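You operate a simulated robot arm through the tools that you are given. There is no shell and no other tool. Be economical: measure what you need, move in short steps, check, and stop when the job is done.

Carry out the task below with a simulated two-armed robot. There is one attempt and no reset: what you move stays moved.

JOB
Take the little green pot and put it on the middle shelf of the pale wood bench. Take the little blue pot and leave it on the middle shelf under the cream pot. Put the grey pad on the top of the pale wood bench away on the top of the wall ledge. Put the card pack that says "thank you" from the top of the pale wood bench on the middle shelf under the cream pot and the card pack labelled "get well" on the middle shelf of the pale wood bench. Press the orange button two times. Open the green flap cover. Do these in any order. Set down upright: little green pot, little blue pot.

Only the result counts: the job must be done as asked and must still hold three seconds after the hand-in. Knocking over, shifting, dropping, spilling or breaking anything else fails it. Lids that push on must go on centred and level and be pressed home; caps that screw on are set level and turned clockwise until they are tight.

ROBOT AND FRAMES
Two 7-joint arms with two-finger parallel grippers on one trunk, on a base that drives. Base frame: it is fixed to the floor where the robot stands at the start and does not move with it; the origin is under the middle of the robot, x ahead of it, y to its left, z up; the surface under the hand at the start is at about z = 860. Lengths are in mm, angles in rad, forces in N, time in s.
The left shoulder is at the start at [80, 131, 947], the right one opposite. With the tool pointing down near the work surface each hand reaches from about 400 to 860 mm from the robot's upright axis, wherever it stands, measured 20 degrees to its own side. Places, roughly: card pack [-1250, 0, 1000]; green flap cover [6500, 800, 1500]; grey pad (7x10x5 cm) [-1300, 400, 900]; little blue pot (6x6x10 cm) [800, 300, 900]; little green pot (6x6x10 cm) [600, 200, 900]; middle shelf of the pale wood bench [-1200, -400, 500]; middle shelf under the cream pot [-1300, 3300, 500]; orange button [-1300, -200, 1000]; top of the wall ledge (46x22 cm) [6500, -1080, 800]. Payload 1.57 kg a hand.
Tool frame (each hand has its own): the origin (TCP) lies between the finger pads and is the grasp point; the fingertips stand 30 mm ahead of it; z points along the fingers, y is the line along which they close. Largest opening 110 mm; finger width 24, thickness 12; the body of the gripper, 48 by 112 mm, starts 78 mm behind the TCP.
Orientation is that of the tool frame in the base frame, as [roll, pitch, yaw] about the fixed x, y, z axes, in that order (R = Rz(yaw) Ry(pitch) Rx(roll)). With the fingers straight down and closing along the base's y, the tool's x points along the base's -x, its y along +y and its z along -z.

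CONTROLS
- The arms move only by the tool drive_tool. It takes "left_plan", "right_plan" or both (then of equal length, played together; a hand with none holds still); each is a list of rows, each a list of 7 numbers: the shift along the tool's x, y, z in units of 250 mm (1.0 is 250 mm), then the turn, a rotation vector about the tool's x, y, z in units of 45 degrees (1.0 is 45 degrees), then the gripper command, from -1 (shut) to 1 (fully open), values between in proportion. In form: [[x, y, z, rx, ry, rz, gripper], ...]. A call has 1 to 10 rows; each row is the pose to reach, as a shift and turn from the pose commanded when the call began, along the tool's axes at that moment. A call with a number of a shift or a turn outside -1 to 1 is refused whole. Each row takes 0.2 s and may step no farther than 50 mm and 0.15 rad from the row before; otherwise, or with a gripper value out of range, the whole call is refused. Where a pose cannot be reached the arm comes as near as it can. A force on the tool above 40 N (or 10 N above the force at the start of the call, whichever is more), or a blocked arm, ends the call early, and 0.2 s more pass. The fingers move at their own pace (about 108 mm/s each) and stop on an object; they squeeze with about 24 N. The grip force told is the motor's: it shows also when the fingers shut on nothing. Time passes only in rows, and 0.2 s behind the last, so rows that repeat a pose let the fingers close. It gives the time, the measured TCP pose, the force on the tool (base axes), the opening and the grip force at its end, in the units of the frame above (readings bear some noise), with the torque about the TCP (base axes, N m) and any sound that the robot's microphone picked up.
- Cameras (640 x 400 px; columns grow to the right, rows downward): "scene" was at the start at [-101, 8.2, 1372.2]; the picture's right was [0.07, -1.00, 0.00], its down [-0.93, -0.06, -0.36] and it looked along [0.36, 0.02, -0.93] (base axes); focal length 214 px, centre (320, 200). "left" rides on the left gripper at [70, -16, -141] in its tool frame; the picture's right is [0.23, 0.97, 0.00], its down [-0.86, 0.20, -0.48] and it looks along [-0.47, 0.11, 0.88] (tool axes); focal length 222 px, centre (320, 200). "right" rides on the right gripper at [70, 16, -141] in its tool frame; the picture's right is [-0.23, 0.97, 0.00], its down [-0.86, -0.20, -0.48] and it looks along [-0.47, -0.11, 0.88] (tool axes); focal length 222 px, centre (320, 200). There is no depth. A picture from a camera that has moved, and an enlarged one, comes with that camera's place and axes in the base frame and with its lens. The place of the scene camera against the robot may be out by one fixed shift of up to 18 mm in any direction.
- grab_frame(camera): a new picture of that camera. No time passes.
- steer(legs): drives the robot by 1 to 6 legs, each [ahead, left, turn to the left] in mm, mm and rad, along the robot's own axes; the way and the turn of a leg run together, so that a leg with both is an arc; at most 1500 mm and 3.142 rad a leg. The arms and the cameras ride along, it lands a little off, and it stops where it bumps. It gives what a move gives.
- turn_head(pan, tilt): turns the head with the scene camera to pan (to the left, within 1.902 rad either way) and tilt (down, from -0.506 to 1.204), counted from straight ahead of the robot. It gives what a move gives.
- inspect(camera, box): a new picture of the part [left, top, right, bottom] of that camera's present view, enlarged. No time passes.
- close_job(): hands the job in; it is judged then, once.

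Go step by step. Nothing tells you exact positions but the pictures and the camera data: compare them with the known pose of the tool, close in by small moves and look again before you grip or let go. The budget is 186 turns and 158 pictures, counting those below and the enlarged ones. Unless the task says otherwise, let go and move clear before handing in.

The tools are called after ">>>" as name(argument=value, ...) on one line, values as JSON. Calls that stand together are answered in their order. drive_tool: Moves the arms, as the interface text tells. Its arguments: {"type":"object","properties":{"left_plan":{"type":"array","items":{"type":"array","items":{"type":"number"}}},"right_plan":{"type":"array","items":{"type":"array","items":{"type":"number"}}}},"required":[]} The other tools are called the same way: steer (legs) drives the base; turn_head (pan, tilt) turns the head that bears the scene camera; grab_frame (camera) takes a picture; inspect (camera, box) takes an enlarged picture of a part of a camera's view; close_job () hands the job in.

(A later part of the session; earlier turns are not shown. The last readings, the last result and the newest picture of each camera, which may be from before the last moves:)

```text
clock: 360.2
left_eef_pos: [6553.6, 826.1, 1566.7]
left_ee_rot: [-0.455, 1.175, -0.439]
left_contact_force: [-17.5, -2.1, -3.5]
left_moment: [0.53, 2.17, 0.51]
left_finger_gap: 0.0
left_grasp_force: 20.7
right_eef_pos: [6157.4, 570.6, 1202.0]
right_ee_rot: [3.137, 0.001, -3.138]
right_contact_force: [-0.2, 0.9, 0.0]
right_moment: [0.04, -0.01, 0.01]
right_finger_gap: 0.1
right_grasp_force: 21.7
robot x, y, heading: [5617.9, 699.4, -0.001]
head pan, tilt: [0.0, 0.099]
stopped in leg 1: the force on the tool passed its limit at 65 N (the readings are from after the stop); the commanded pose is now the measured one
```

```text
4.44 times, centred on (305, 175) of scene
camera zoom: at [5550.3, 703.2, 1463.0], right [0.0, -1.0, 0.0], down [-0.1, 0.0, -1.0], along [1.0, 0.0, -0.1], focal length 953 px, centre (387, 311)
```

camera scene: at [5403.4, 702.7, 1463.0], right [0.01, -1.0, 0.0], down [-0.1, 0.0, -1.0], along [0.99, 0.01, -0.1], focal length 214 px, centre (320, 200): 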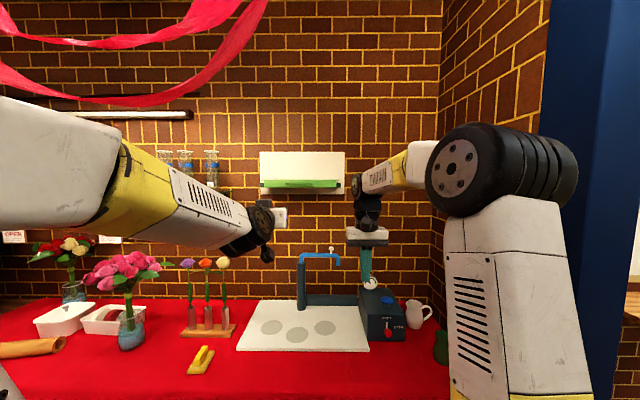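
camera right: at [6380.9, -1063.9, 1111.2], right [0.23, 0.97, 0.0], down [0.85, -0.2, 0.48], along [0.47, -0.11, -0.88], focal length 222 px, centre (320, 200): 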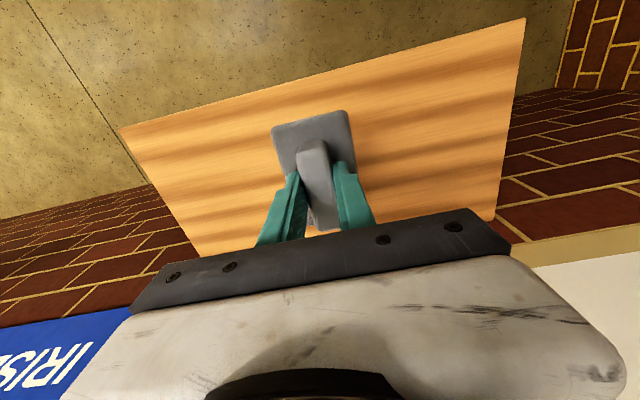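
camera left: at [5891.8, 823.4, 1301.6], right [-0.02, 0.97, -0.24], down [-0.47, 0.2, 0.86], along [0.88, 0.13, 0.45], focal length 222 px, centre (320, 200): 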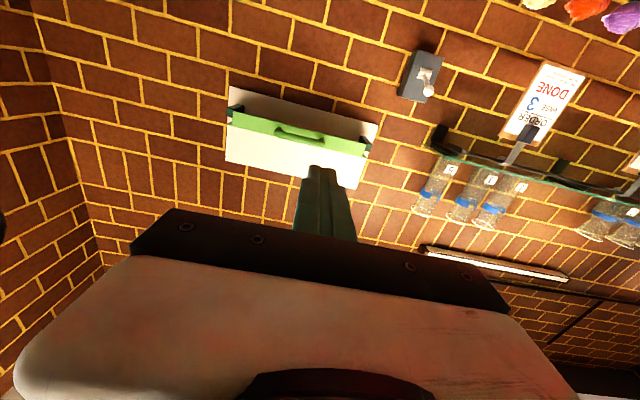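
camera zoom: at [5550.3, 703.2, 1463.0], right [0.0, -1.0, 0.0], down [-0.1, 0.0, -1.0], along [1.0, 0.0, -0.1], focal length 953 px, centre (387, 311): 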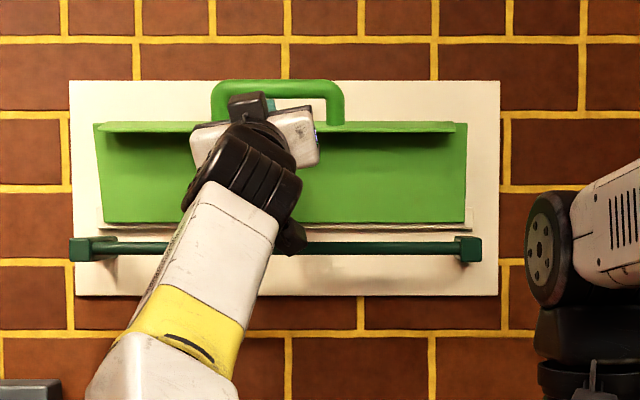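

Check whether the lid stays: back off 40 mm and look.

>>> steer(legs=[[-40, 0, 0]])

>>> inspect(camera="scene", box=[240, 130, 370, 220])

```text
clock: 361.2
left_eef_pos: [6526.6, 826.5, 1549.8]
left_ee_rot: [-0.481, 1.198, -0.462]
left_contact_force: [1.4, 1.3, -1.9]
left_moment: [0.28, -0.04, 0.1]
left_finger_gap: 0.0
left_grasp_force: 21.4
right_eef_pos: [6120.0, 571.8, 1201.9]
right_ee_rot: [3.137, -0.003, -3.138]
right_contact_force: [1.0, -0.6, -0.1]
right_moment: [-0.01, 0.01, 0.0]
right_finger_gap: 0.0
right_grasp_force: 20.7
robot x, y, heading: [5579.4, 700.5, 0.006]
head pan, tilt: [0.0, 0.099]
stopped in leg 1: the force on the tool passed its limit at 46 N (the readings are from after the stop); the commanded pose is now the measured one
```

```text
4.44 times, centred on (305, 175) of scene
camera zoom: at [5513.5, 703.4, 1463.0], right [0.0, -1.0, 0.0], down [-0.1, 0.0, -0.99], along [0.99, 0.0, -0.1], focal length 953 px, centre (387, 311)
```

zoom: 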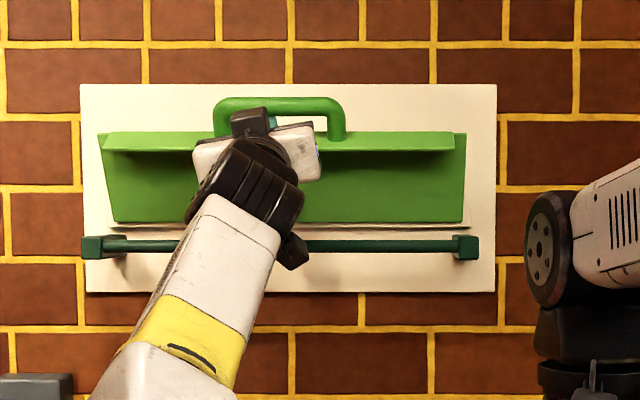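

The fingers are through the handle loop holding the lid about 65–70° open. I'll bring the right hand up, pointing forward, to take over pushing from under the lid.

>>> drive_tool(right_plan=[[0, 0.03, -0.1, 0, -0.13, 0, -1], [0, 0.06, -0.2, 0, -0.26, 0, -1], [0, 0.09, -0.3, 0, -0.39, 0, -1], [0, 0.12, -0.4, 0, -0.52, 0, -1], [0, 0.15, -0.5, 0, -0.65, 0, -1], [0, 0.18, -0.6, 0, -0.78, 0, -1], [0, 0.21, -0.7, 0, -0.9, 0, -1], [0, 0.24, -0.8, 0, -1, 0, -1]])

>>> drive_tool(right_plan=[[-0.04, 0.03, -0.04, 0, -0.14, 0, -1], [-0.08, 0.06, -0.08, 0, -0.28, 0, -1], [-0.12, 0.09, -0.12, 0, -0.42, 0, -1], [-0.16, 0.12, -0.16, 0, -0.56, 0, -1], [-0.2, 0.15, -0.2, 0, -0.7, 0, -1], [-0.24, 0.18, -0.24, 0, -0.84, 0, -1], [-0.28, 0.2, -0.28, 0, -1, 0, -1]])

```text
clock: 363.0
left_eef_pos: [6525.2, 825.8, 1550.1]
left_ee_rot: [-0.483, 1.199, -0.464]
left_contact_force: [4.0, 1.0, -5.6]
left_moment: [0.22, 0.08, 0.12]
left_finger_gap: 0.1
left_grasp_force: 21.1
right_eef_pos: [6119.7, 631.7, 1401.7]
right_ee_rot: [3.137, 0.784, -3.14]
right_contact_force: [-0.5, 0.0, 0.4]
right_moment: [-0.04, 0.0, -0.01]
right_finger_gap: 0.3
right_grasp_force: 21.5
robot x, y, heading: [5577.5, 700.8, -0.002]
head pan, tilt: [0.0, 0.099]
```

```text
clock: 364.6
left_eef_pos: [6526.0, 825.9, 1549.6]
left_ee_rot: [-0.482, 1.198, -0.461]
left_contact_force: [5.7, 1.9, -6.6]
left_moment: [0.26, 0.14, 0.06]
left_finger_gap: 0.0
left_grasp_force: 21.4
right_eef_pos: [6119.9, 679.6, 1499.2]
right_ee_rot: [2.279, 1.568, 2.284]
right_contact_force: [0.2, 0.8, 0.4]
right_moment: [0.02, 0.01, 0.02]
right_finger_gap: 0.0
right_grasp_force: 20.7
robot x, y, heading: [5577.4, 699.9, -0.001]
head pan, tilt: [0.0, 0.099]
```

>>> drive_tool(right_plan=[[0, 0, 0.19, 0, 0, 0, -1], [0, 0, 0.38, 0, 0, 0, -1], [0, 0, 0.57, 0, 0, 0, -1], [0, 0, 0.76, 0, 0, 0, -1], [0, 0, 0.95, 0, 0, 0, -1]])

>>> drive_tool(right_plan=[[0, 0, 0.16, 0, 0, 0, -1], [0, 0, 0.3, 0, 0, 0, -1]])

>>> grab_frame(camera="right")

```text
clock: 365.8
left_eef_pos: [6525.9, 826.6, 1550.0]
left_ee_rot: [-0.485, 1.199, -0.464]
left_contact_force: [6.9, 1.9, -6.8]
left_moment: [0.16, 0.04, 0.07]
left_finger_gap: 0.0
left_grasp_force: 21.1
right_eef_pos: [6360.4, 677.2, 1499.9]
right_ee_rot: [2.376, 1.568, 2.379]
right_contact_force: [0.7, -0.1, 0.0]
right_moment: [-0.01, 0.04, 0.05]
right_finger_gap: 0.0
right_grasp_force: 21.3
robot x, y, heading: [5578.9, 700.2, 0.003]
head pan, tilt: [0.0, 0.099]
```

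```text
clock: 366.4
left_eef_pos: [6526.0, 824.6, 1550.1]
left_ee_rot: [-0.484, 1.198, -0.462]
left_contact_force: [6.3, 1.4, -6.6]
left_moment: [0.17, 0.05, 0.08]
left_finger_gap: 0.0
left_grasp_force: 21.2
right_eef_pos: [6433.1, 679.6, 1499.7]
right_ee_rot: [2.218, 1.567, 2.224]
right_contact_force: [0.1, -1.2, -0.2]
right_moment: [0.0, 0.05, 0.01]
right_finger_gap: 0.0
right_grasp_force: 21.5
robot x, y, heading: [5579.1, 700.0, 0.006]
head pan, tilt: [0.0, 0.099]
```

```text
2 pictures are left
camera right: at [6291.3, 694.9, 1431.7], right [0.0, 0.97, 0.23], down [-0.48, -0.2, 0.86], along [0.88, -0.11, 0.46], focal length 222 px, centre (320, 200)
```

right: 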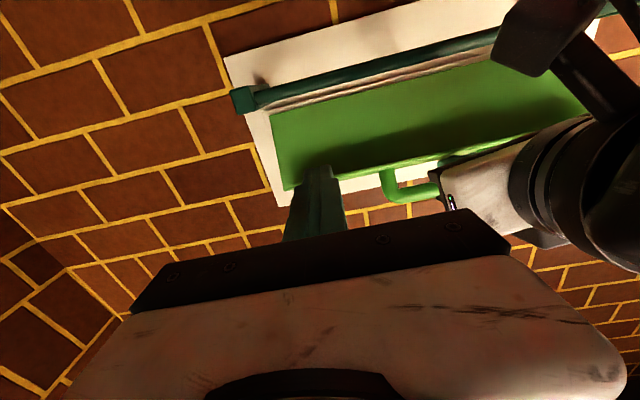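

Right finger is under the lid. Move it forward and slightly up to support the lid, then withdraw the left finger.

>>> drive_tool(right_plan=[[0, 0, 0.12, 0, 0, 0, -1], [0, 0, 0.24, 0, 0, 0, -1], [-0.02, 0, 0.34, 0, 0, 0, -1], [-0.04, 0, 0.36, 0, 0, 0, -1]])

>>> drive_tool(left_plan=[[0, 0, -0.08, 0, 0, 0, -1], [0, 0, -0.18, 0, 0, 0, -1], [0, 0, -0.3, 0, 0, 0, -1], [0, 0, -0.42, 0, 0, 0, -1]])

```text
clock: 367.4
left_eef_pos: [6526.5, 825.1, 1550.8]
left_ee_rot: [-0.483, 1.199, -0.462]
left_contact_force: [4.5, 0.5, -5.1]
left_moment: [0.15, 0.13, 0.13]
left_finger_gap: 0.0
left_grasp_force: 21.9
right_eef_pos: [6504.0, 682.7, 1501.7]
right_ee_rot: [2.449, 1.567, 2.455]
right_contact_force: [0.7, 0.2, -0.1]
right_moment: [0.03, 0.01, -0.04]
right_finger_gap: 0.0
right_grasp_force: 21.2
right hand out of reach, approached as far as the arm can: row 3, 4
robot x, y, heading: [5578.4, 700.6, 0.001]
head pan, tilt: [0.0, 0.099]
```

```text
clock: 368.4
left_eef_pos: [6524.2, 826.0, 1550.7]
left_ee_rot: [-0.515, 1.222, -0.488]
left_contact_force: [5.7, 2.9, -9.0]
left_moment: [0.06, 0.37, 0.21]
left_finger_gap: 0.0
left_grasp_force: 21.2
left hand out of reach, approached as far as the arm can: row 1, 2, 3, 4
right_eef_pos: [6504.0, 683.9, 1501.7]
right_ee_rot: [2.216, 1.567, 2.22]
right_contact_force: [0.6, 0.0, -1.1]
right_moment: [-0.02, -0.04, 0.01]
right_finger_gap: 0.2
right_grasp_force: 20.9
robot x, y, heading: [5578.7, 699.5, 0.006]
head pan, tilt: [0.0, 0.099]
stopped in row 4 (left hand): the force on the tool passed its limit at 55 N (the readings are from after the stop); the commanded pose is now the measured one
```

The left finger is jammed in the loop while the right isn't yet supporting. Drive forward 40 mm so the right finger reaches the lid.

>>> steer(legs=[[40, 0, 0]])

```text
clock: 369.4
left_eef_pos: [6550.8, 825.5, 1565.1]
left_ee_rot: [-0.48, 1.201, -0.454]
left_contact_force: [-9.1, -2.9, -2.0]
left_moment: [0.31, 1.05, 0.26]
left_finger_gap: 0.0
left_grasp_force: 21.0
right_eef_pos: [6539.2, 683.9, 1502.1]
right_ee_rot: [2.216, 1.569, 2.222]
right_contact_force: [0.3, -0.3, 0.7]
right_moment: [-0.01, -0.02, 0.03]
right_finger_gap: 0.1
right_grasp_force: 21.1
robot x, y, heading: [5614.0, 698.2, 0.001]
head pan, tilt: [0.0, 0.099]
stopped in leg 1: the force on the tool passed its limit at 44 N (the readings are from after the stop); the commanded pose is now the measured one
```

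Pitch the left fingers up as the lid settles onto the right finger, then withdraw the left along its own axis.

>>> drive_tool(left_plan=[[0, 0, -0.04, 0, -0.08, 0, -1], [0, 0, -0.08, 0, -0.16, 0, -1], [0, 0, -0.12, 0, -0.24, 0, -1], [0, 0, -0.16, 0, -0.32, 0, -1], [0.02, 0, -0.24, 0, -0.38, 0, -1], [0.04, 0, -0.34, 0, -0.42, 0, -1], [0.06, 0, -0.46, 0, -0.44, 0, -1]])

```text
clock: 369.7
left_eef_pos: [6550.9, 826.6, 1565.2]
left_ee_rot: [-0.452, 1.183, -0.42]
left_contact_force: [-21.9, -1.0, -4.8]
left_moment: [0.91, 2.82, 0.13]
left_finger_gap: 0.0
left_grasp_force: 21.4
left hand out of reach, approached as far as the arm can: row 1
right_eef_pos: [6537.6, 684.8, 1501.2]
right_ee_rot: [2.122, 1.569, 2.129]
right_contact_force: [0.0, 0.0, 0.1]
right_moment: [0.01, -0.01, 0.04]
right_finger_gap: 0.0
right_grasp_force: 21.0
robot x, y, heading: [5614.6, 698.0, 0.008]
head pan, tilt: [0.0, 0.099]
stopped in row 1 (left hand): the force on the tool passed its limit at 55 N (the readings are from after the stop); the commanded pose is now the measured one
```

>>> drive_tool(left_plan=[[0, 0, -0.06, 0, 0, 0, -1], [0, 0, -0.09, 0, -0.08, 0, -1], [0, 0, -0.12, 0, -0.16, 0, -1], [0, 0, -0.16, 0, -0.24, 0, -1], [0, 0, -0.2, 0, -0.32, 0, -1], [0.02, 0, -0.27, 0, -0.4, 0, -1], [0.04, 0, -0.36, 0, -0.46, 0, -1], [0.06, 0, -0.48, 0, -0.5, 0, -1]])

```text
clock: 370.2
left_eef_pos: [6551.6, 823.7, 1567.7]
left_ee_rot: [-0.465, 1.187, -0.423]
left_contact_force: [-28.5, 0.1, -4.7]
left_moment: [0.74, 3.44, 1.01]
left_finger_gap: 0.1
left_grasp_force: 21.5
left hand out of reach, approached as far as the arm can: row 1, 2
right_eef_pos: [6537.3, 684.1, 1501.1]
right_ee_rot: [2.261, 1.57, 2.27]
right_contact_force: [0.1, -0.5, -0.1]
right_moment: [-0.01, 0.03, 0.01]
right_finger_gap: 0.0
right_grasp_force: 21.5
robot x, y, heading: [5611.5, 700.3, 0.004]
head pan, tilt: [0.0, 0.099]
stopped in row 2 (left hand): the force on the tool passed its limit at 60 N (the readings are from after the stop); the commanded pose is now the measured one
```

>>> steer(legs=[[-28, 0, 0]])

>>> drive_tool(left_plan=[[0.03, 0, -0.02, 0, -0.08, 0, -1], [0.05, 0, -0.04, 0, -0.16, 0, -1], [0.07, 0, -0.06, 0, -0.24, 0, -1], [0.09, 0, -0.08, 0, -0.32, 0, -1], [0.11, 0, -0.1, 0, -0.4, 0, -1], [0.12, 0, -0.14, 0, -0.42, 0, -1]])

```text
clock: 371.1
left_eef_pos: [6532.9, 825.6, 1556.8]
left_ee_rot: [-0.484, 1.196, -0.443]
left_contact_force: [18.9, 4.8, -28.7]
left_moment: [0.02, 1.09, 0.13]
left_finger_gap: 0.0
left_grasp_force: 21.2
right_eef_pos: [6512.8, 684.2, 1499.2]
right_ee_rot: [2.787, 1.565, 2.795]
right_contact_force: [-0.7, -0.5, 0.1]
right_moment: [0.01, 0.04, 0.03]
right_finger_gap: 0.1
right_grasp_force: 21.2
robot x, y, heading: [5584.3, 699.3, 0.004]
head pan, tilt: [0.0, 0.099]
```

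```text
clock: 372.1
left_eef_pos: [6530.3, 823.5, 1545.7]
left_ee_rot: [-0.288, 0.949, -0.209]
left_contact_force: [-21.5, 2.1, -2.4]
left_moment: [0.61, 2.08, -0.23]
left_finger_gap: 0.0
left_grasp_force: 21.2
left hand out of reach, approached as far as the arm can: row 1, 2, 3, 4, 5
right_eef_pos: [6508.8, 685.7, 1501.4]
right_ee_rot: [2.325, 1.569, 2.332]
right_contact_force: [-0.1, 0.1, 0.7]
right_moment: [0.02, -0.02, -0.04]
right_finger_gap: 0.1
right_grasp_force: 21.5
robot x, y, heading: [5584.2, 699.2, -0.0]
head pan, tilt: [0.0, 0.099]
stopped in row 5 (left hand): the force on the tool passed its limit at 50 N (the readings are from after the stop); the commanded pose is now the measured one
```

Now angled ~35° up; withdraw straight along the fingers.

>>> drive_tool(left_plan=[[0, 0, -0.06, 0, 0, 0, -1], [0, 0, -0.12, 0, 0, 0, -1], [0, 0, -0.2, 0, 0, 0, -1], [0, 0, -0.3, 0, 0, 0, -1], [0, 0, -0.42, 0, 0, 0, -1]])

```text
clock: 373.1
left_eef_pos: [6528.8, 823.0, 1543.7]
left_ee_rot: [-0.292, 0.932, -0.2]
left_contact_force: [-19.5, 3.4, -4.8]
left_moment: [0.41, 2.04, 0.0]
left_finger_gap: 0.0
left_grasp_force: 21.6
left hand out of reach, approached as far as the arm can: row 1, 2, 3, 4
right_eef_pos: [6509.2, 688.3, 1503.1]
right_ee_rot: [2.354, 1.57, 2.363]
right_contact_force: [0.9, 0.3, 1.2]
right_moment: [-0.01, -0.02, -0.01]
right_finger_gap: 0.0
right_grasp_force: 21.6
robot x, y, heading: [5582.3, 698.9, 0.01]
head pan, tilt: [0.0, 0.099]
stopped in row 4 (left hand): the force on the tool passed its limit at 46 N (the readings are from after the stop); the commanded pose is now the measured one
```

>>> steer(legs=[[-30, 0, 0]])

```text
clock: 374.1
left_eef_pos: [6511.7, 823.5, 1526.3]
left_ee_rot: [-0.3, 0.961, -0.21]
left_contact_force: [0.5, 2.7, -2.6]
left_moment: [-0.01, 0.08, 0.03]
left_finger_gap: 0.2
left_grasp_force: 21.2
right_eef_pos: [6480.2, 688.9, 1501.7]
right_ee_rot: [2.372, 1.567, 2.382]
right_contact_force: [0.3, -0.6, 0.5]
right_moment: [0.02, -0.01, 0.02]
right_finger_gap: 0.0
right_grasp_force: 21.2
robot x, y, heading: [5555.7, 695.0, 0.003]
head pan, tilt: [0.0, 0.099]
stopped in leg 1: the force on the tool passed its limit at 43 N (the readings are from after the stop); the commanded pose is now the measured one
```

>>> drive_tool(left_plan=[[0.02, 0, -0.06, 0, 0, 0, -1], [0.037, 0, -0.12, 0, 0, 0, -1], [0.05, 0, -0.2, 0, 0, 0, -1], [0.062, 0, -0.3, 0, 0, 0, -1], [0.08, 0, -0.42, 0, 0, 0, -1]])

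```text
clock: 375.0
left_eef_pos: [6508.7, 821.1, 1521.3]
left_ee_rot: [-0.299, 0.933, -0.197]
left_contact_force: [-4.0, 2.5, 5.4]
left_moment: [-0.03, -0.34, 0.16]
left_finger_gap: 0.0
left_grasp_force: 21.6
left hand out of reach, approached as far as the arm can: row 1, 2, 3, 4
right_eef_pos: [6480.8, 690.0, 1501.4]
right_ee_rot: [2.37, 1.568, 2.382]
right_contact_force: [-0.8, 0.2, 0.0]
right_moment: [0.04, 0.06, -0.02]
right_finger_gap: 0.0
right_grasp_force: 21.8
robot x, y, heading: [5554.9, 702.7, 0.009]
head pan, tilt: [0.0, 0.099]
stopped in row 4 (left hand): the force on the tool passed its limit at 42 N (the readings are from after the stop); the commanded pose is now the measured one
```

>>> steer(legs=[[-40, 0, 0]])

```text
clock: 375.8
left_eef_pos: [6494.8, 821.1, 1504.4]
left_ee_rot: [-0.303, 0.963, -0.202]
left_contact_force: [2.9, 1.3, -4.1]
left_moment: [0.05, 0.08, 0.13]
left_finger_gap: 0.0
left_grasp_force: 22.0
right_eef_pos: [6456.5, 692.6, 1502.4]
right_ee_rot: [2.017, 1.57, 2.029]
right_contact_force: [0.2, 0.9, 0.2]
right_moment: [-0.02, 0.03, 0.01]
right_finger_gap: 0.2
right_grasp_force: 21.5
robot x, y, heading: [5528.8, 699.0, 0.011]
head pan, tilt: [0.0, 0.099]
stopped in leg 1: the force on the tool passed its limit at 52 N (the readings are from after the stop); the commanded pose is now the measured one
```

>>> drive_tool(left_plan=[[0.04, 0, -0.04, 0, -0.05, 0, -1], [0.1, 0, -0.06, 0, -0.1, 0, -1], [0.16, 0, -0.1, 0, -0.15, 0, -1], [0.22, 0, -0.14, 0, -0.2, 0, -1]])

```text
clock: 376.6
left_eef_pos: [6490.3, 820.1, 1483.0]
left_ee_rot: [-0.264, 0.835, -0.144]
left_contact_force: [-10.3, 0.0, 3.8]
left_moment: [0.17, -0.39, 0.05]
left_finger_gap: 0.0
left_grasp_force: 21.2
left hand out of reach, approached as far as the arm can: row 1, 2, 3
right_eef_pos: [6454.2, 693.1, 1503.1]
right_ee_rot: [1.794, 1.569, 1.81]
right_contact_force: [-0.1, 0.4, -0.6]
right_moment: [-0.01, 0.03, -0.04]
right_finger_gap: 0.0
right_grasp_force: 21.0
robot x, y, heading: [5533.1, 699.2, 0.014]
head pan, tilt: [0.0, 0.099]
stopped in row 3 (left hand): the force on the tool passed its limit at 45 N (the readings are from after the stop); the commanded pose is now the measured one
```

>>> drive_tool(left_plan=[[0.0, 0, -0.08, 0, 0, 0, -1], [0.0, 0, -0.16, 0, 0, 0, -1], [0.0, 0, -0.26, 0, 0, 0, -1], [0.02, 0, -0.4, 0, 0, 0, -1]])

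```text
clock: 377.3
left_eef_pos: [6487.5, 819.2, 1475.8]
left_ee_rot: [-0.267, 0.814, -0.132]
left_contact_force: [-9.2, 0.9, 2.9]
left_moment: [-0.02, -0.41, 0.16]
left_finger_gap: 0.0
left_grasp_force: 21.3
left hand out of reach, approached as far as the arm can: row 1, 2, 3
right_eef_pos: [6453.9, 694.3, 1502.5]
right_ee_rot: [1.698, 1.569, 1.715]
right_contact_force: [-0.4, 0.1, 0.0]
right_moment: [0.02, -0.01, -0.09]
right_finger_gap: 0.1
right_grasp_force: 21.1
robot x, y, heading: [5529.7, 698.6, 0.01]
head pan, tilt: [0.0, 0.099]
stopped in row 3 (left hand): the force on the tool passed its limit at 44 N (the readings are from after the stop); the commanded pose is now the measured one
```

>>> steer(legs=[[-50, 0, 0]])

```text
clock: 378.2
left_eef_pos: [6441.4, 816.7, 1473.5]
left_ee_rot: [-0.267, 0.82, -0.137]
left_contact_force: [-0.6, 0.1, -0.6]
left_moment: [0.01, 0.0, -0.01]
left_finger_gap: 0.1
left_grasp_force: 21.3
right_eef_pos: [6406.5, 693.0, 1502.4]
right_ee_rot: [2.055, 1.569, 2.072]
right_contact_force: [0.4, -0.7, 0.6]
right_moment: [-0.01, 0.0, 0.0]
right_finger_gap: 0.0
right_grasp_force: 21.4
robot x, y, heading: [5475.6, 698.8, 0.013]
head pan, tilt: [0.0, 0.099]
```

>>> inspect(camera="scene", box=[230, 120, 380, 225])

```text
3.81 times, centred on (305, 172) of scene
camera zoom: at [5415.7, 702.9, 1463.0], right [0.01, -1.0, 0.0], down [-0.1, 0.0, -0.99], along [0.99, 0.01, -0.1], focal length 817 px, centre (377, 305)
```

zoom: 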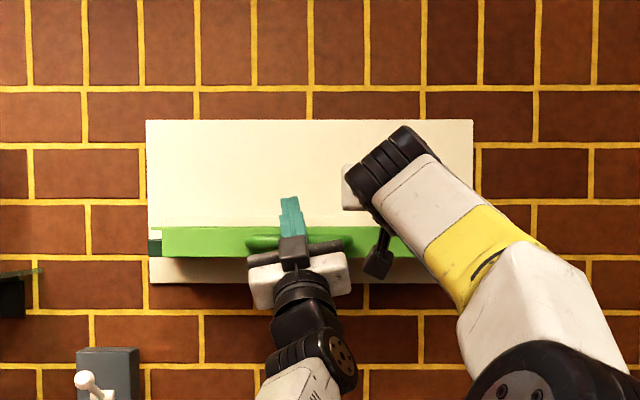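

The lid fell shut, so it must be pushed past vertical. New plan: left finger lifts the bar to ~60° (without entering the loop), then the right finger, angled up 15°, pushes the lid's underside past vertical. First back off and re-level the left hand.

>>> steer(legs=[[-90, 0, -0.01]])

>>> drive_tool(left_plan=[[0.03, 0.008, -0.03, 0.025, 0.15, 0.03, -1], [0.06, 0.016, -0.06, 0.05, 0.3, 0.06, -1], [0.1, 0.024, -0.09, 0.075, 0.45, 0.09, -1], [0.14, 0.032, -0.12, 0.1, 0.6, 0.12, -1], [0.18, 0.04, -0.15, 0.125, 0.75, 0.155, -1], [0.21, 0.05, -0.18, 0.14, 0.86, 0.18, -1], [0.228, 0.056, -0.205, 0.157, 0.937, 0.192, -1], [0.228, 0.056, -0.205, 0.157, 0.937, 0.192, -1]], right_plan=[[0, -0.03, -0.05, 0, -0.05, 0, -1], [0, -0.06, -0.1, 0, -0.1, 0, -1], [0.03, -0.06, -0.1, 0, -0.15, 0, -1], [0.06, -0.06, -0.1, 0, -0.2, 0, -1], [0.06, -0.06, -0.1, 0, -0.25, 0, -1], [0.06, -0.06, -0.1, 0, -0.3, 0, -1], [0.06, -0.06, -0.1, 0, -0.33, 0, -1], [0.06, -0.06, -0.1, 0, -0.33, 0, -1]])

```text
clock: 379.3
left_eef_pos: [6355.3, 806.6, 1473.2]
left_ee_rot: [-0.267, 0.82, -0.146]
left_contact_force: [-0.2, 0.5, -0.2]
left_moment: [0.01, -0.05, -0.01]
left_finger_gap: 0.1
left_grasp_force: 20.9
right_eef_pos: [6317.9, 682.9, 1502.7]
right_ee_rot: [2.033, 1.569, 2.04]
right_contact_force: [0.8, 0.8, 0.5]
right_moment: [0.03, -0.03, -0.01]
right_finger_gap: 0.0
right_grasp_force: 21.0
robot x, y, heading: [5392.0, 700.0, 0.002]
head pan, tilt: [0.0, 0.099]
```

```text
clock: 381.1
left_eef_pos: [6385.6, 802.3, 1407.4]
left_ee_rot: [3.13, 1.57, 3.121]
left_contact_force: [0.4, -0.1, 0.3]
left_moment: [0.02, 0.05, -0.04]
left_finger_gap: 0.0
left_grasp_force: 21.5
left hand out of reach, approached as far as the arm can: row 1, 2, 3, 4, 5, 6, 7, 8
right_eef_pos: [6292.5, 666.5, 1487.4]
right_ee_rot: [0.011, 1.312, 0.019]
right_contact_force: [0.4, 0.6, -0.1]
right_moment: [-0.02, -0.05, 0.03]
right_finger_gap: 0.0
right_grasp_force: 21.1
right hand out of reach, approached as far as the arm can: row 3, 4, 5
robot x, y, heading: [5394.2, 700.8, 0.0]
head pan, tilt: [0.0, 0.099]
```

>>> drive_tool(left_plan=[[0.01, 0.01, -0.12, 0, 0, 0, -1], [0.03, 0.02, -0.25, 0, 0, 0, -1], [0.05, 0.03, -0.4, 0, 0, 0, -1], [0.05, 0.035, -0.55, 0, 0, 0, -1], [0.05, 0.035, -0.55, 0, 0, 0, -1]], right_plan=[[-0.02, 0.02, -0.12, 0, 0, 0, -1], [-0.05, 0.04, -0.25, 0, 0, 0, -1], [-0.08, 0.06, -0.4, 0, 0, 0, -1], [-0.126, 0.06, -0.587, 0, 0, 0, -1], [-0.126, 0.06, -0.587, 0, 0, 0, -1]])

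>>> steer(legs=[[206, 0, 0]])

```text
clock: 382.3
left_eef_pos: [6363.7, 801.7, 1452.2]
left_ee_rot: [0.308, 1.571, 0.299]
left_contact_force: [-0.9, 0.3, 0.6]
left_moment: [0.0, 0.0, -0.01]
left_finger_gap: 0.0
left_grasp_force: 21.3
left hand out of reach, approached as far as the arm can: row 1, 2, 3, 4, 5
right_eef_pos: [6140.4, 681.5, 1480.0]
right_ee_rot: [0.009, 1.313, 0.014]
right_contact_force: [-0.5, -0.1, 0.3]
right_moment: [0.01, 0.02, 0.0]
right_finger_gap: 0.0
right_grasp_force: 21.0
robot x, y, heading: [5389.8, 699.1, 0.005]
head pan, tilt: [0.0, 0.099]
```

```text
clock: 383.4
left_eef_pos: [6440.1, 803.8, 1466.2]
left_ee_rot: [-0.632, 1.563, -0.643]
left_contact_force: [-46.5, -0.9, -2.7]
left_moment: [0.14, 0.53, 0.1]
left_finger_gap: 0.0
left_grasp_force: 21.9
right_eef_pos: [6226.7, 684.2, 1479.4]
right_ee_rot: [0.007, 1.316, 0.012]
right_contact_force: [0.3, -0.2, 0.9]
right_moment: [0.0, 0.04, -0.03]
right_finger_gap: 0.0
right_grasp_force: 21.2
robot x, y, heading: [5478.1, 698.7, 0.006]
head pan, tilt: [0.0, 0.099]
stopped in leg 1: the force on the tool passed its limit at 196 N (the readings are from after the stop); the commanded pose is now the measured one
```

>>> steer(legs=[[-90, 0, 0]])

>>> drive_tool(left_plan=[[0, 0, -0.15, 0, 0, 0, -1], [0, 0, -0.3, 0, 0, 0, -1], [0, 0, -0.45, 0, 0, 0, -1]])

```text
clock: 384.6
left_eef_pos: [6354.5, 804.8, 1458.9]
left_ee_rot: [-1.128, 1.566, -1.136]
left_contact_force: [0.3, -0.3, -0.8]
left_moment: [0.02, -0.04, 0.0]
left_finger_gap: 0.0
left_grasp_force: 21.0
right_eef_pos: [6138.7, 685.0, 1476.3]
right_ee_rot: [0.004, 1.318, 0.013]
right_contact_force: [0.4, -0.7, -0.2]
right_moment: [0.0, -0.02, 0.02]
right_finger_gap: 0.0
right_grasp_force: 21.6
robot x, y, heading: [5392.3, 698.8, 0.008]
head pan, tilt: [0.0, 0.099]
```

```text
clock: 385.4
left_eef_pos: [6325.5, 799.3, 1507.2]
left_ee_rot: [-1.197, 1.565, -1.2]
left_contact_force: [0.0, 0.0, 0.2]
left_moment: [0.01, -0.02, 0.04]
left_finger_gap: 0.0
left_grasp_force: 21.6
left hand out of reach, approached as far as the arm can: row 1, 2, 3
right_eef_pos: [6139.2, 682.5, 1476.4]
right_ee_rot: [0.008, 1.317, 0.012]
right_contact_force: [0.6, 0.2, 0.7]
right_moment: [-0.02, -0.01, 0.0]
right_finger_gap: 0.0
right_grasp_force: 21.0
robot x, y, heading: [5384.9, 697.3, 0.004]
head pan, tilt: [0.0, 0.099]
```

The left arm is in an awkward configuration; I'll bring it back down to reset it.

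>>> drive_tool(left_plan=[[0.05, 0, -0.06, 0, 0.13, 0, -1], [0.1, 0, -0.12, 0, 0.26, 0, -1], [0.2, 0, -0.18, 0, 0.4, 0, -1], [0.3, 0, -0.24, 0, 0.54, 0, -1], [0.4, 0, -0.3, 0, 0.68, 0, -1], [0.5, 0, -0.36, 0, 0.82, 0, -1], [0.58, 0, -0.44, 0, 0.96, 0, -1], [0.66, 0, -0.52, 0, 1, 0, -1], [0.74, 0, -0.6, 0, 1, 0, -1], [0.74, 0, -0.6, 0, 1, 0, -1]])

```text
clock: 387.6
left_eef_pos: [6227.5, 775.8, 1368.5]
left_ee_rot: [-3.13, 0.789, -3.132]
left_contact_force: [0.1, 0.2, 0.1]
left_moment: [0.0, 0.02, 0.02]
left_finger_gap: 0.0
left_grasp_force: 21.4
left hand out of reach, approached as far as the arm can: row 1, 2, 3, 4, 5, 6, 7, 8, 9, 10
right_eef_pos: [6140.0, 684.7, 1477.1]
right_ee_rot: [0.004, 1.317, 0.014]
right_contact_force: [-0.7, 0.8, 0.2]
right_moment: [0.01, 0.0, 0.0]
right_finger_gap: 0.1
right_grasp_force: 21.7
robot x, y, heading: [5387.4, 699.8, 0.008]
head pan, tilt: [0.0, 0.099]
```

>>> drive_tool(left_plan=[[0.1, 0.02, -0.04, 0, 0, 0, -1], [0.2, 0.04, -0.08, 0, 0, 0, -1], [0.3, 0.06, -0.13, 0, 0, 0, -1], [0.4, 0.08, -0.17, 0, 0, 0, -1], [0.5, 0.1, -0.21, 0, 0, 0, -1], [0.6, 0.12, -0.26, 0, 0, 0, -1], [0.7, 0.14, -0.3, 0, 0, 0, -1], [0.79, 0.16, -0.34, 0, 0, 0, -1], [0.79, 0.16, -0.34, 0, 0, 0, -1]])

```text
clock: 389.6
left_eef_pos: [6210.8, 772.3, 1388.6]
left_ee_rot: [-3.133, 0.785, -3.138]
left_contact_force: [3.1, 6.6, -2.1]
left_moment: [-0.22, -0.3, -1.08]
left_finger_gap: 0.1
left_grasp_force: 21.2
left hand out of reach, approached as far as the arm can: row 1, 2, 3, 4, 5, 6, 7, 8, 9
right_eef_pos: [6138.9, 682.8, 1477.6]
right_ee_rot: [0.007, 1.318, 0.014]
right_contact_force: [-1.9, -6.5, 2.7]
right_moment: [-0.1, 0.35, 0.87]
right_finger_gap: 0.0
right_grasp_force: 21.0
robot x, y, heading: [5387.7, 699.7, 0.008]
head pan, tilt: [0.0, 0.099]
```

I'll separate the hands and instead use the right arm alone, gripping the handle bar. Shift the robot left so the right arm faces the handle.

>>> drive_tool(right_plan=[[0, -0.1, -0.05, 0, 0, 0, -1], [0, -0.2, -0.1, 0, 0, 0, -1], [0, -0.3, -0.15, 0, 0, 0, 0], [0, -0.4, -0.2, 0, 0, 0, 0]])

>>> steer(legs=[[0, 250, -0.008]])

>>> drive_tool(right_plan=[[0, 0, 0, 0, 0.05, -0.16, 0], [0, 0, 0, 0, 0.1, -0.32, 0], [0, 0, 0, 0, 0.15, -0.48, 0], [0, 0, 0, 0, 0.2, -0.64, 0], [0, 0, 0, 0, 0.25, -0.8, 0], [0, 0, 0, 0, 0.3, -0.95, 0]])

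```text
clock: 390.6
left_eef_pos: [6210.0, 773.3, 1389.2]
left_ee_rot: [-3.133, 0.786, -3.137]
left_contact_force: [0.3, -0.1, -0.1]
left_moment: [-0.01, 0.03, -0.01]
left_finger_gap: 0.2
left_grasp_force: 21.4
right_eef_pos: [6092.1, 585.5, 1461.1]
right_ee_rot: [0.01, 1.319, 0.017]
right_contact_force: [-0.2, -0.4, -0.8]
right_moment: [0.03, -0.02, -0.02]
right_finger_gap: 54.8
right_grasp_force: 0.1
robot x, y, heading: [5388.1, 698.2, 0.006]
head pan, tilt: [0.0, 0.099]
```

```text
clock: 392.4
left_eef_pos: [6212.1, 1000.1, 1389.2]
left_ee_rot: [-3.135, 0.784, 3.126]
left_contact_force: [-0.6, -0.6, 0.2]
left_moment: [0.02, 0.01, 0.03]
left_finger_gap: 0.0
left_grasp_force: 21.4
right_eef_pos: [6089.3, 814.4, 1462.9]
right_ee_rot: [0.008, 1.317, -0.004]
right_contact_force: [-0.3, 0.1, -0.6]
right_moment: [-0.01, 0.04, 0.02]
right_finger_gap: 55.0
right_grasp_force: 0.1
robot x, y, heading: [5387.4, 941.6, -0.005]
head pan, tilt: [0.0, 0.099]
```

```text
clock: 393.8
left_eef_pos: [6211.6, 999.4, 1389.0]
left_ee_rot: [-3.132, 0.786, 3.124]
left_contact_force: [0.1, 0.6, 0.4]
left_moment: [0.0, 0.0, 0.0]
left_finger_gap: 0.2
left_grasp_force: 21.2
right_eef_pos: [6089.6, 815.3, 1462.3]
right_ee_rot: [-1.514, 0.836, -1.624]
right_contact_force: [0.4, -0.2, -0.6]
right_moment: [-0.02, 0.01, -0.03]
right_finger_gap: 54.7
right_grasp_force: 0.0
robot x, y, heading: [5388.4, 941.1, -0.01]
head pan, tilt: [0.0, 0.099]
```

>>> drive_tool(right_plan=[[0.012, 0.011, 0, -0.013, -0.013, -0.145, 0], [0.024, 0.022, 0, -0.026, -0.026, -0.29, 0], [0.036, 0.033, 0, -0.04, -0.039, -0.435, 0], [0.048, 0.044, 0, -0.052, -0.05, -0.58, 0], [0.06, 0.055, 0, -0.065, -0.063, -0.72, 0], [0.072, 0.066, 0, -0.078, -0.076, -0.86, 0], [0.086, 0.078, 0, -0.09, -0.088, -1, 0]])

>>> steer(legs=[[212, 0, 0.01]])

```text
clock: 395.4
left_eef_pos: [6211.2, 999.4, 1389.4]
left_ee_rot: [-3.132, 0.784, 3.126]
left_contact_force: [-0.5, -0.4, -0.8]
left_moment: [-0.02, -0.02, 0.0]
left_finger_gap: 0.1
left_grasp_force: 21.4
right_eef_pos: [6090.0, 816.3, 1433.5]
right_ee_rot: [-1.567, 0.046, -1.574]
right_contact_force: [0.6, 0.0, -0.2]
right_moment: [-0.02, 0.02, 0.02]
right_finger_gap: 54.8
right_grasp_force: 0.0
robot x, y, heading: [5391.9, 943.9, -0.009]
head pan, tilt: [0.0, 0.099]
```

```text
clock: 397.0
left_eef_pos: [6420.1, 1012.1, 1388.9]
left_ee_rot: [-3.133, 0.787, 3.14]
left_contact_force: [-0.4, 0.2, 0.4]
left_moment: [0.0, 0.03, 0.0]
left_finger_gap: 0.0
left_grasp_force: 21.3
right_eef_pos: [6300.2, 826.1, 1433.7]
right_ee_rot: [-1.564, 0.047, -1.559]
right_contact_force: [0.1, -0.8, -0.2]
right_moment: [0.01, 0.03, -0.01]
right_finger_gap: 55.1
right_grasp_force: 0.0
robot x, y, heading: [5592.9, 940.6, 0.003]
head pan, tilt: [0.0, 0.099]
```

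Hand rolled so the jaws close vertically. Advance around the bar slowly until touching the skirt.

>>> drive_tool(right_plan=[[0.02, 0, 0.16, 0, 0, 0, 0], [0.04, 0, 0.32, 0, 0, 0, 0], [0.04, 0, 0.44, 0, 0, 0, 0], [0.04, 0, 0.5, 0, 0, 0, 0], [0.04, 0, 0.54, 0, 0, 0, 0], [0.04, 0, 0.58, 0, 0, 0, 0], [0.04, 0, 0.62, 0, 0, 0, 0], [0.04, 0, 0.66, 0, 0, 0, 0]])

```text
clock: 398.8
left_eef_pos: [6419.5, 1012.1, 1389.6]
left_ee_rot: [-3.132, 0.785, -3.14]
left_contact_force: [-0.6, 0.3, -0.4]
left_moment: [0.0, 0.02, -0.07]
left_finger_gap: 0.2
left_grasp_force: 21.4
right_eef_pos: [6465.3, 820.0, 1433.0]
right_ee_rot: [-1.566, 0.046, -1.557]
right_contact_force: [0.5, 0.1, -0.2]
right_moment: [0.02, 0.01, 0.01]
right_finger_gap: 55.0
right_grasp_force: 0.0
robot x, y, heading: [5599.5, 939.4, 0.004]
head pan, tilt: [0.0, 0.099]
```

>>> drive_tool(right_plan=[[0, 0, 0.02, 0, 0, 0, 0], [0, 0, 0.04, 0, 0, 0, 0], [0, 0, 0.06, 0, 0, 0, 0], [0, 0, 0.08, 0, 0, 0, 0], [0, 0, 0.1, 0, 0, 0, 0]])

```text
clock: 400.0
left_eef_pos: [6420.1, 1011.3, 1387.9]
left_ee_rot: [-3.133, 0.787, 3.14]
left_contact_force: [-0.8, 0.3, 0.2]
left_moment: [0.0, -0.02, 0.0]
left_finger_gap: 0.2
left_grasp_force: 21.5
right_eef_pos: [6491.3, 819.1, 1435.1]
right_ee_rot: [-1.567, 0.047, -1.557]
right_contact_force: [0.5, 0.5, 0.3]
right_moment: [0.03, -0.02, 0.0]
right_finger_gap: 55.0
right_grasp_force: 0.0
robot x, y, heading: [5597.1, 940.9, 0.005]
head pan, tilt: [0.0, 0.099]
```

No contact yet, so the jaws straddle everything. Retreat to TCP 6455 and close on the bar.

>>> drive_tool(right_plan=[[0, 0, -0.08, 0, 0, 0, 0], [0, 0, -0.145, 0, 0, 0, 0], [0, 0, -0.145, 0, 0, 0, -1], [0, 0, -0.145, 0, 0, 0, -1], [0, 0, -0.145, 0, 0, 0, -1]])

```text
clock: 401.2
left_eef_pos: [6418.4, 1012.8, 1389.5]
left_ee_rot: [-3.133, 0.785, -3.141]
left_contact_force: [-0.1, 0.6, -0.2]
left_moment: [0.0, 0.01, 0.03]
left_finger_gap: 0.1
left_grasp_force: 21.1
right_eef_pos: [6452.9, 817.5, 1439.8]
right_ee_rot: [-1.556, 0.045, -1.561]
right_contact_force: [9.9, 0.9, 35.1]
right_moment: [-0.89, -1.06, -0.36]
right_finger_gap: 20.4
right_grasp_force: 34.2
robot x, y, heading: [5600.4, 943.2, 0.005]
head pan, tilt: [0.0, 0.099]
```

Bar gripped (20 mm) but at the fingertips. Reopen, shift 14 mm forward and 6 mm up, and regrip.

>>> drive_tool(right_plan=[[0, 0, 0, 0, 0, 0, -0.4], [0, -0.02, 0.0, 0, 0, 0, -0.2], [0, -0.024, 0.056, 0, 0, 0, -0.2], [0, -0.024, 0.056, 0, 0, 0, -1], [0, -0.024, 0.056, 0, 0, 0, -1], [0, -0.024, 0.056, 0, 0, 0, -1]])

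```text
clock: 402.6
left_eef_pos: [6419.7, 1012.5, 1388.1]
left_ee_rot: [-3.133, 0.785, 3.141]
left_contact_force: [0.1, 0.2, -0.3]
left_moment: [-0.03, -0.03, 0.01]
left_finger_gap: 0.0
left_grasp_force: 21.6
right_eef_pos: [6467.8, 817.9, 1442.3]
right_ee_rot: [-1.563, 0.045, -1.559]
right_contact_force: [9.8, -2.7, 16.4]
right_moment: [-0.96, -0.25, 0.05]
right_finger_gap: 20.5
right_grasp_force: 33.5
robot x, y, heading: [5601.2, 938.0, 0.001]
head pan, tilt: [0.0, 0.099]
```

Solid grip. For reach I'll reopen, retract, drive 65 mm closer, and regrip.

>>> drive_tool(right_plan=[[0, 0, 0, 0, 0, 0, -0.3], [0, 0, 0, 0, 0, 0, -0.1], [0, 0, -0.12, 0, 0, 0, -0.1], [0, 0, -0.28, 0, 0, 0, -0.1], [0, 0, -0.4, 0, 0, 0, -0.1]])

>>> steer(legs=[[65, 0, 0]])

```text
clock: 403.8
left_eef_pos: [6420.3, 1012.1, 1388.8]
left_ee_rot: [-3.133, 0.784, -3.141]
left_contact_force: [0.0, 0.1, -0.5]
left_moment: [0.01, 0.01, -0.02]
left_finger_gap: 0.2
left_grasp_force: 21.1
right_eef_pos: [6370.4, 820.3, 1438.4]
right_ee_rot: [-1.567, 0.045, -1.558]
right_contact_force: [-0.1, 0.2, -0.5]
right_moment: [0.0, -0.01, 0.0]
right_finger_gap: 49.5
right_grasp_force: 0.0
robot x, y, heading: [5595.2, 943.4, 0.005]
head pan, tilt: [0.0, 0.099]
```

```text
clock: 404.8
left_eef_pos: [6483.3, 1014.0, 1389.5]
left_ee_rot: [-3.131, 0.786, -3.141]
left_contact_force: [0.1, -0.6, 0.0]
left_moment: [0.0, 0.02, -0.01]
left_finger_gap: 0.0
left_grasp_force: 22.0
right_eef_pos: [6435.9, 821.1, 1437.8]
right_ee_rot: [-1.566, 0.046, -1.558]
right_contact_force: [0.1, -0.4, -0.5]
right_moment: [0.01, 0.0, -0.02]
right_finger_gap: 49.6
right_grasp_force: 0.1
robot x, y, heading: [5664.8, 939.5, 0.002]
head pan, tilt: [0.0, 0.099]
```

>>> drive_tool(right_plan=[[0, -0.016, 0.07, 0, 0, 0, -0.1], [0, -0.016, 0.13, 0, 0, 0, -0.1], [0, -0.016, 0.13, 0, 0, 0, -1], [0, -0.016, 0.13, 0, 0, 0, -1], [0, -0.016, 0.13, 0, 0, 0, -1]])

```text
clock: 406.0
left_eef_pos: [6485.4, 1013.5, 1389.1]
left_ee_rot: [-3.133, 0.786, -3.139]
left_contact_force: [0.5, 0.0, -0.4]
left_moment: [0.0, -0.02, -0.01]
left_finger_gap: 0.2
left_grasp_force: 21.3
right_eef_pos: [6470.3, 822.5, 1442.2]
right_ee_rot: [-1.567, 0.045, -1.557]
right_contact_force: [1.8, 1.4, -0.9]
right_moment: [-0.96, 0.01, 0.09]
right_finger_gap: 20.4
right_grasp_force: 34.4
robot x, y, heading: [5664.8, 939.0, 0.011]
head pan, tilt: [0.0, 0.099]
```

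Gripped. Follow the arc up to ~60° with slight pitch-up.

>>> drive_tool(right_plan=[[0, -0.064, -0.003, 0.02, 0, 0, -1], [0, -0.127, -0.004, 0.05, 0, 0, -1], [0, -0.19, 0.006, 0.08, 0, 0, -1], [0, -0.251, 0.024, 0.12, 0, 0, -1], [0, -0.31, 0.05, 0.16, 0, 0, -1], [0, -0.363, 0.084, 0.2, 0, 0, -1], [0, -0.412, 0.125, 0.24, 0, 0, -1], [0, -0.456, 0.171, 0.28, 0, 0, -1]])

```text
clock: 407.8
left_eef_pos: [6484.2, 1016.2, 1388.9]
left_ee_rot: [-3.133, 0.785, -3.138]
left_contact_force: [-0.5, 0.0, -0.3]
left_moment: [0.01, 0.02, -0.02]
left_finger_gap: 0.1
left_grasp_force: 21.3
right_eef_pos: [6512.9, 819.9, 1558.9]
right_ee_rot: [-1.343, 0.048, -1.554]
right_contact_force: [-9.8, 15.6, 8.7]
right_moment: [-0.8, -0.14, -0.02]
right_finger_gap: 20.3
right_grasp_force: 34.2
robot x, y, heading: [5663.3, 937.6, 0.005]
head pan, tilt: [0.0, 0.099]
```

Working well. Continue the arc past vertical.

>>> drive_tool(right_plan=[[0, -0.028, 0.06, 0.02, 0, 0, -1], [0, -0.043, 0.12, 0.04, 0, 0, -1], [0, -0.051, 0.184, 0.05, 0, 0, -1], [0, -0.051, 0.245, 0.05, 0, 0, -1], [0, -0.042, 0.312, 0.05, 0, 0, -1], [0, -0.027, 0.371, 0.05, 0, 0, -1]])

```text
clock: 408.8
left_eef_pos: [6484.8, 1015.2, 1388.7]
left_ee_rot: [-3.133, 0.786, -3.139]
left_contact_force: [0.2, -0.4, -0.2]
left_moment: [-0.02, -0.02, 0.0]
left_finger_gap: 0.0
left_grasp_force: 21.0
right_eef_pos: [6561.5, 817.8, 1592.6]
right_ee_rot: [-1.292, 0.041, -1.552]
right_contact_force: [-2.4, 2.6, 7.3]
right_moment: [-0.91, -0.26, 0.1]
right_finger_gap: 20.2
right_grasp_force: 33.9
robot x, y, heading: [5662.5, 941.0, 0.007]
head pan, tilt: [0.0, 0.099]
stopped in row 5 (right hand): the force on the tool passed its limit at 49 N (the readings are from after the stop); the commanded pose is now the measured one
```

Fitting the motion gives a hinge radius of ~152 mm and about 71° so far. The remaining arc is mostly forward, so drive the base gently.

>>> drive_tool(right_plan=[[0, -0.02, 0.03, 0, 0, 0, -1], [0, -0.03, 0.06, 0, 0, 0, -1]])

>>> steer(legs=[[30, 0, 0]])

```text
clock: 409.4
left_eef_pos: [6486.0, 1014.0, 1388.1]
left_ee_rot: [-3.133, 0.784, -3.139]
left_contact_force: [-0.9, -0.2, 0.0]
left_moment: [0.0, 0.02, -0.03]
left_finger_gap: 0.1
left_grasp_force: 20.8
right_eef_pos: [6575.2, 817.6, 1598.3]
right_ee_rot: [-1.297, 0.04, -1.557]
right_contact_force: [2.9, -0.4, -8.7]
right_moment: [-0.58, 0.1, -0.47]
right_finger_gap: 20.2
right_grasp_force: 33.9
right hand out of reach, approached as far as the arm can: row 2
robot x, y, heading: [5659.1, 945.4, 0.01]
head pan, tilt: [0.0, 0.099]
```

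```text
clock: 410.2
left_eef_pos: [6515.9, 1012.7, 1389.1]
left_ee_rot: [-3.133, 0.786, -3.141]
left_contact_force: [-0.2, 0.4, 0.5]
left_moment: [-0.01, 0.0, -0.01]
left_finger_gap: 0.0
left_grasp_force: 21.0
right_eef_pos: [6600.0, 818.1, 1605.3]
right_ee_rot: [-1.283, 0.042, -1.557]
right_contact_force: [-1.4, -0.9, 13.8]
right_moment: [-0.79, -0.04, -0.29]
right_finger_gap: 20.0
right_grasp_force: 34.3
robot x, y, heading: [5693.3, 943.5, 0.007]
head pan, tilt: [0.0, 0.099]
```

>>> steer(legs=[[30, 0, 0]])

```text
clock: 411.1
left_eef_pos: [6527.9, 1013.6, 1389.8]
left_ee_rot: [-3.131, 0.785, -3.139]
left_contact_force: [0.3, 0.2, -0.6]
left_moment: [0.0, 0.0, -0.01]
left_finger_gap: 0.0
left_grasp_force: 21.7
right_eef_pos: [6611.2, 817.6, 1607.4]
right_ee_rot: [-1.289, 0.037, -1.563]
right_contact_force: [-66.1, 2.0, -28.6]
right_moment: [-0.88, 1.14, -0.78]
right_finger_gap: 20.2
right_grasp_force: 33.8
robot x, y, heading: [5710.1, 939.3, 0.005]
head pan, tilt: [0.0, 0.099]
stopped in leg 1: the force on the tool passed its limit at 211 N (the readings are from after the stop); the commanded pose is now the measured one
```

Reached the hard stop (lid against the panel). Relieve the pressure, open the jaws, and withdraw straight back.

>>> drive_tool(right_plan=[[0, 0, -0.02, 0, 0, 0, -1], [0, 0, -0.02, 0, 0, 0, -0.5], [0, 0, -0.02, 0, 0, 0, -0.45], [0, 0, -0.02, 0, 0, 0, -0.45]])

```text
clock: 412.1
left_eef_pos: [6531.7, 1014.8, 1388.3]
left_ee_rot: [-3.134, 0.785, 3.141]
left_contact_force: [0.1, 0.0, 0.1]
left_moment: [-0.01, 0.0, -0.01]
left_finger_gap: 0.1
left_grasp_force: 21.5
right_eef_pos: [6609.5, 817.3, 1605.6]
right_ee_rot: [-1.287, 0.038, -1.56]
right_contact_force: [-5.8, -0.1, 20.6]
right_moment: [-0.28, 0.39, 0.04]
right_finger_gap: 23.0
right_grasp_force: 0.2
robot x, y, heading: [5710.5, 940.1, 0.01]
head pan, tilt: [0.0, 0.099]
```

>>> drive_tool(right_plan=[[0, 0, 0, 0, 0, 0, -0.57], [0, -0.008, 0, 0, 0, 0, -0.57]])

>>> steer(legs=[[-35, 0, 0]])

```text
clock: 412.7
left_eef_pos: [6531.5, 1014.5, 1388.9]
left_ee_rot: [-3.134, 0.783, -3.14]
left_contact_force: [0.1, -0.3, -0.1]
left_moment: [0.02, 0.0, 0.0]
left_finger_gap: 0.0
left_grasp_force: 20.6
right_eef_pos: [6608.9, 818.0, 1606.3]
right_ee_rot: [-1.292, 0.039, -1.558]
right_contact_force: [-6.2, -0.6, 19.8]
right_moment: [-0.25, 0.4, -0.02]
right_finger_gap: 22.9
right_grasp_force: 0.1
robot x, y, heading: [5713.4, 939.8, 0.005]
head pan, tilt: [0.0, 0.099]
```

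```text
clock: 413.5
left_eef_pos: [6497.7, 1014.2, 1389.2]
left_ee_rot: [-3.131, 0.783, -3.14]
left_contact_force: [0.1, 0.6, -0.1]
left_moment: [-0.04, 0.0, -0.04]
left_finger_gap: 0.2
left_grasp_force: 21.9
right_eef_pos: [6577.7, 817.8, 1602.8]
right_ee_rot: [-1.297, 0.037, -1.56]
right_contact_force: [1.3, -0.4, -3.1]
right_moment: [-0.04, 0.03, -0.05]
right_finger_gap: 26.3
right_grasp_force: 1.6
robot x, y, heading: [5678.5, 941.4, 0.003]
head pan, tilt: [0.0, 0.099]
```

>>> steer(legs=[[-90, 0, 0]])

>>> inspect(camera="scene", box=[300, 80, 480, 205])

```text
clock: 414.6
left_eef_pos: [6405.5, 1012.0, 1387.0]
left_ee_rot: [-3.133, 0.783, -3.139]
left_contact_force: [0.4, -0.5, -0.1]
left_moment: [-0.01, 0.01, 0.0]
left_finger_gap: 0.0
left_grasp_force: 20.9
right_eef_pos: [6484.6, 817.3, 1603.5]
right_ee_rot: [-1.294, 0.039, -1.561]
right_contact_force: [-0.1, -0.1, -0.1]
right_moment: [-0.04, -0.07, -0.02]
right_finger_gap: 23.4
right_grasp_force: 0.0
robot x, y, heading: [5584.1, 939.4, 0.0]
head pan, tilt: [0.0, 0.099]
```

```text
3.20 times, centred on (390, 142) of scene
camera zoom: at [5518.1, 944.8, 1463.0], right [0.0, -1.0, 0.0], down [-0.1, 0.0, -0.99], along [0.99, 0.0, -0.1], focal length 686 px, centre (96, 384)
```

zoom: 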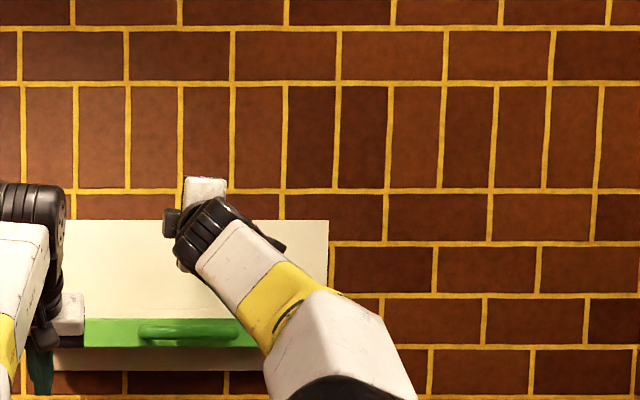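

The lid fell shut because the deep grip stopped on the panel and then dragged it. I'll regrip right at the fingertips so it can pass vertical. First retreat and lower the right hand.

>>> drive_tool(right_plan=[[0, 0, -0.18, 0, 0, 0, -0.1], [0, 0.05, -0.34, 0, 0, 0, -0.1], [0, 0.15, -0.4, -0.06, 0, 0, -0.1], [0, 0.25, -0.44, -0.14, 0, 0, -0.1], [0, 0.36, -0.46, -0.22, 0, 0, -0.1], [0, 0.47, -0.46, -0.3, 0, 0, -0.1], [0, 0.56, -0.44, -0.35, 0, 0, -0.1], [0, 0.56, -0.44, -0.35, 0, 0, -0.1]])

```text
clock: 416.4
left_eef_pos: [6404.6, 1012.2, 1388.0]
left_ee_rot: [-3.133, 0.785, -3.139]
left_contact_force: [0.1, -0.5, 0.5]
left_moment: [0.03, 0.02, -0.01]
left_finger_gap: 0.0
left_grasp_force: 21.0
right_eef_pos: [6417.0, 819.5, 1438.0]
right_ee_rot: [-1.569, 0.038, -1.561]
right_contact_force: [-0.3, 0.3, 0.1]
right_moment: [0.02, 0.0, 0.0]
right_finger_gap: 49.5
right_grasp_force: 0.0
robot x, y, heading: [5580.4, 938.9, 0.003]
head pan, tilt: [0.0, 0.099]
```

>>> drive_tool(right_plan=[[0, -0.016, -0.14, 0, 0, 0, -0.1], [0, -0.016, -0.28, 0, 0, 0, -0.1]])

>>> steer(legs=[[105, 0, 0]])

```text
clock: 417.1
left_eef_pos: [6404.8, 1012.5, 1388.3]
left_ee_rot: [-3.133, 0.781, -3.138]
left_contact_force: [0.4, 0.2, 0.2]
left_moment: [0.0, 0.02, 0.03]
left_finger_gap: 0.3
left_grasp_force: 21.2
right_eef_pos: [6345.4, 822.1, 1440.7]
right_ee_rot: [-1.571, 0.039, -1.559]
right_contact_force: [0.4, -0.2, -0.7]
right_moment: [0.0, -0.02, 0.0]
right_finger_gap: 49.3
right_grasp_force: 0.1
robot x, y, heading: [5582.2, 940.6, 0.008]
head pan, tilt: [0.0, 0.099]
```

```text
clock: 418.2
left_eef_pos: [6509.6, 1013.2, 1387.5]
left_ee_rot: [-3.133, 0.783, -3.139]
left_contact_force: [-0.1, -0.2, 0.4]
left_moment: [0.02, -0.02, 0.04]
left_finger_gap: 0.0
left_grasp_force: 21.1
right_eef_pos: [6451.6, 822.9, 1441.6]
right_ee_rot: [-1.569, 0.039, -1.56]
right_contact_force: [-0.8, -0.3, 0.7]
right_moment: [0.03, 0.0, 0.02]
right_finger_gap: 49.5
right_grasp_force: 0.1
robot x, y, heading: [5689.0, 940.7, 0.008]
head pan, tilt: [0.0, 0.099]
```

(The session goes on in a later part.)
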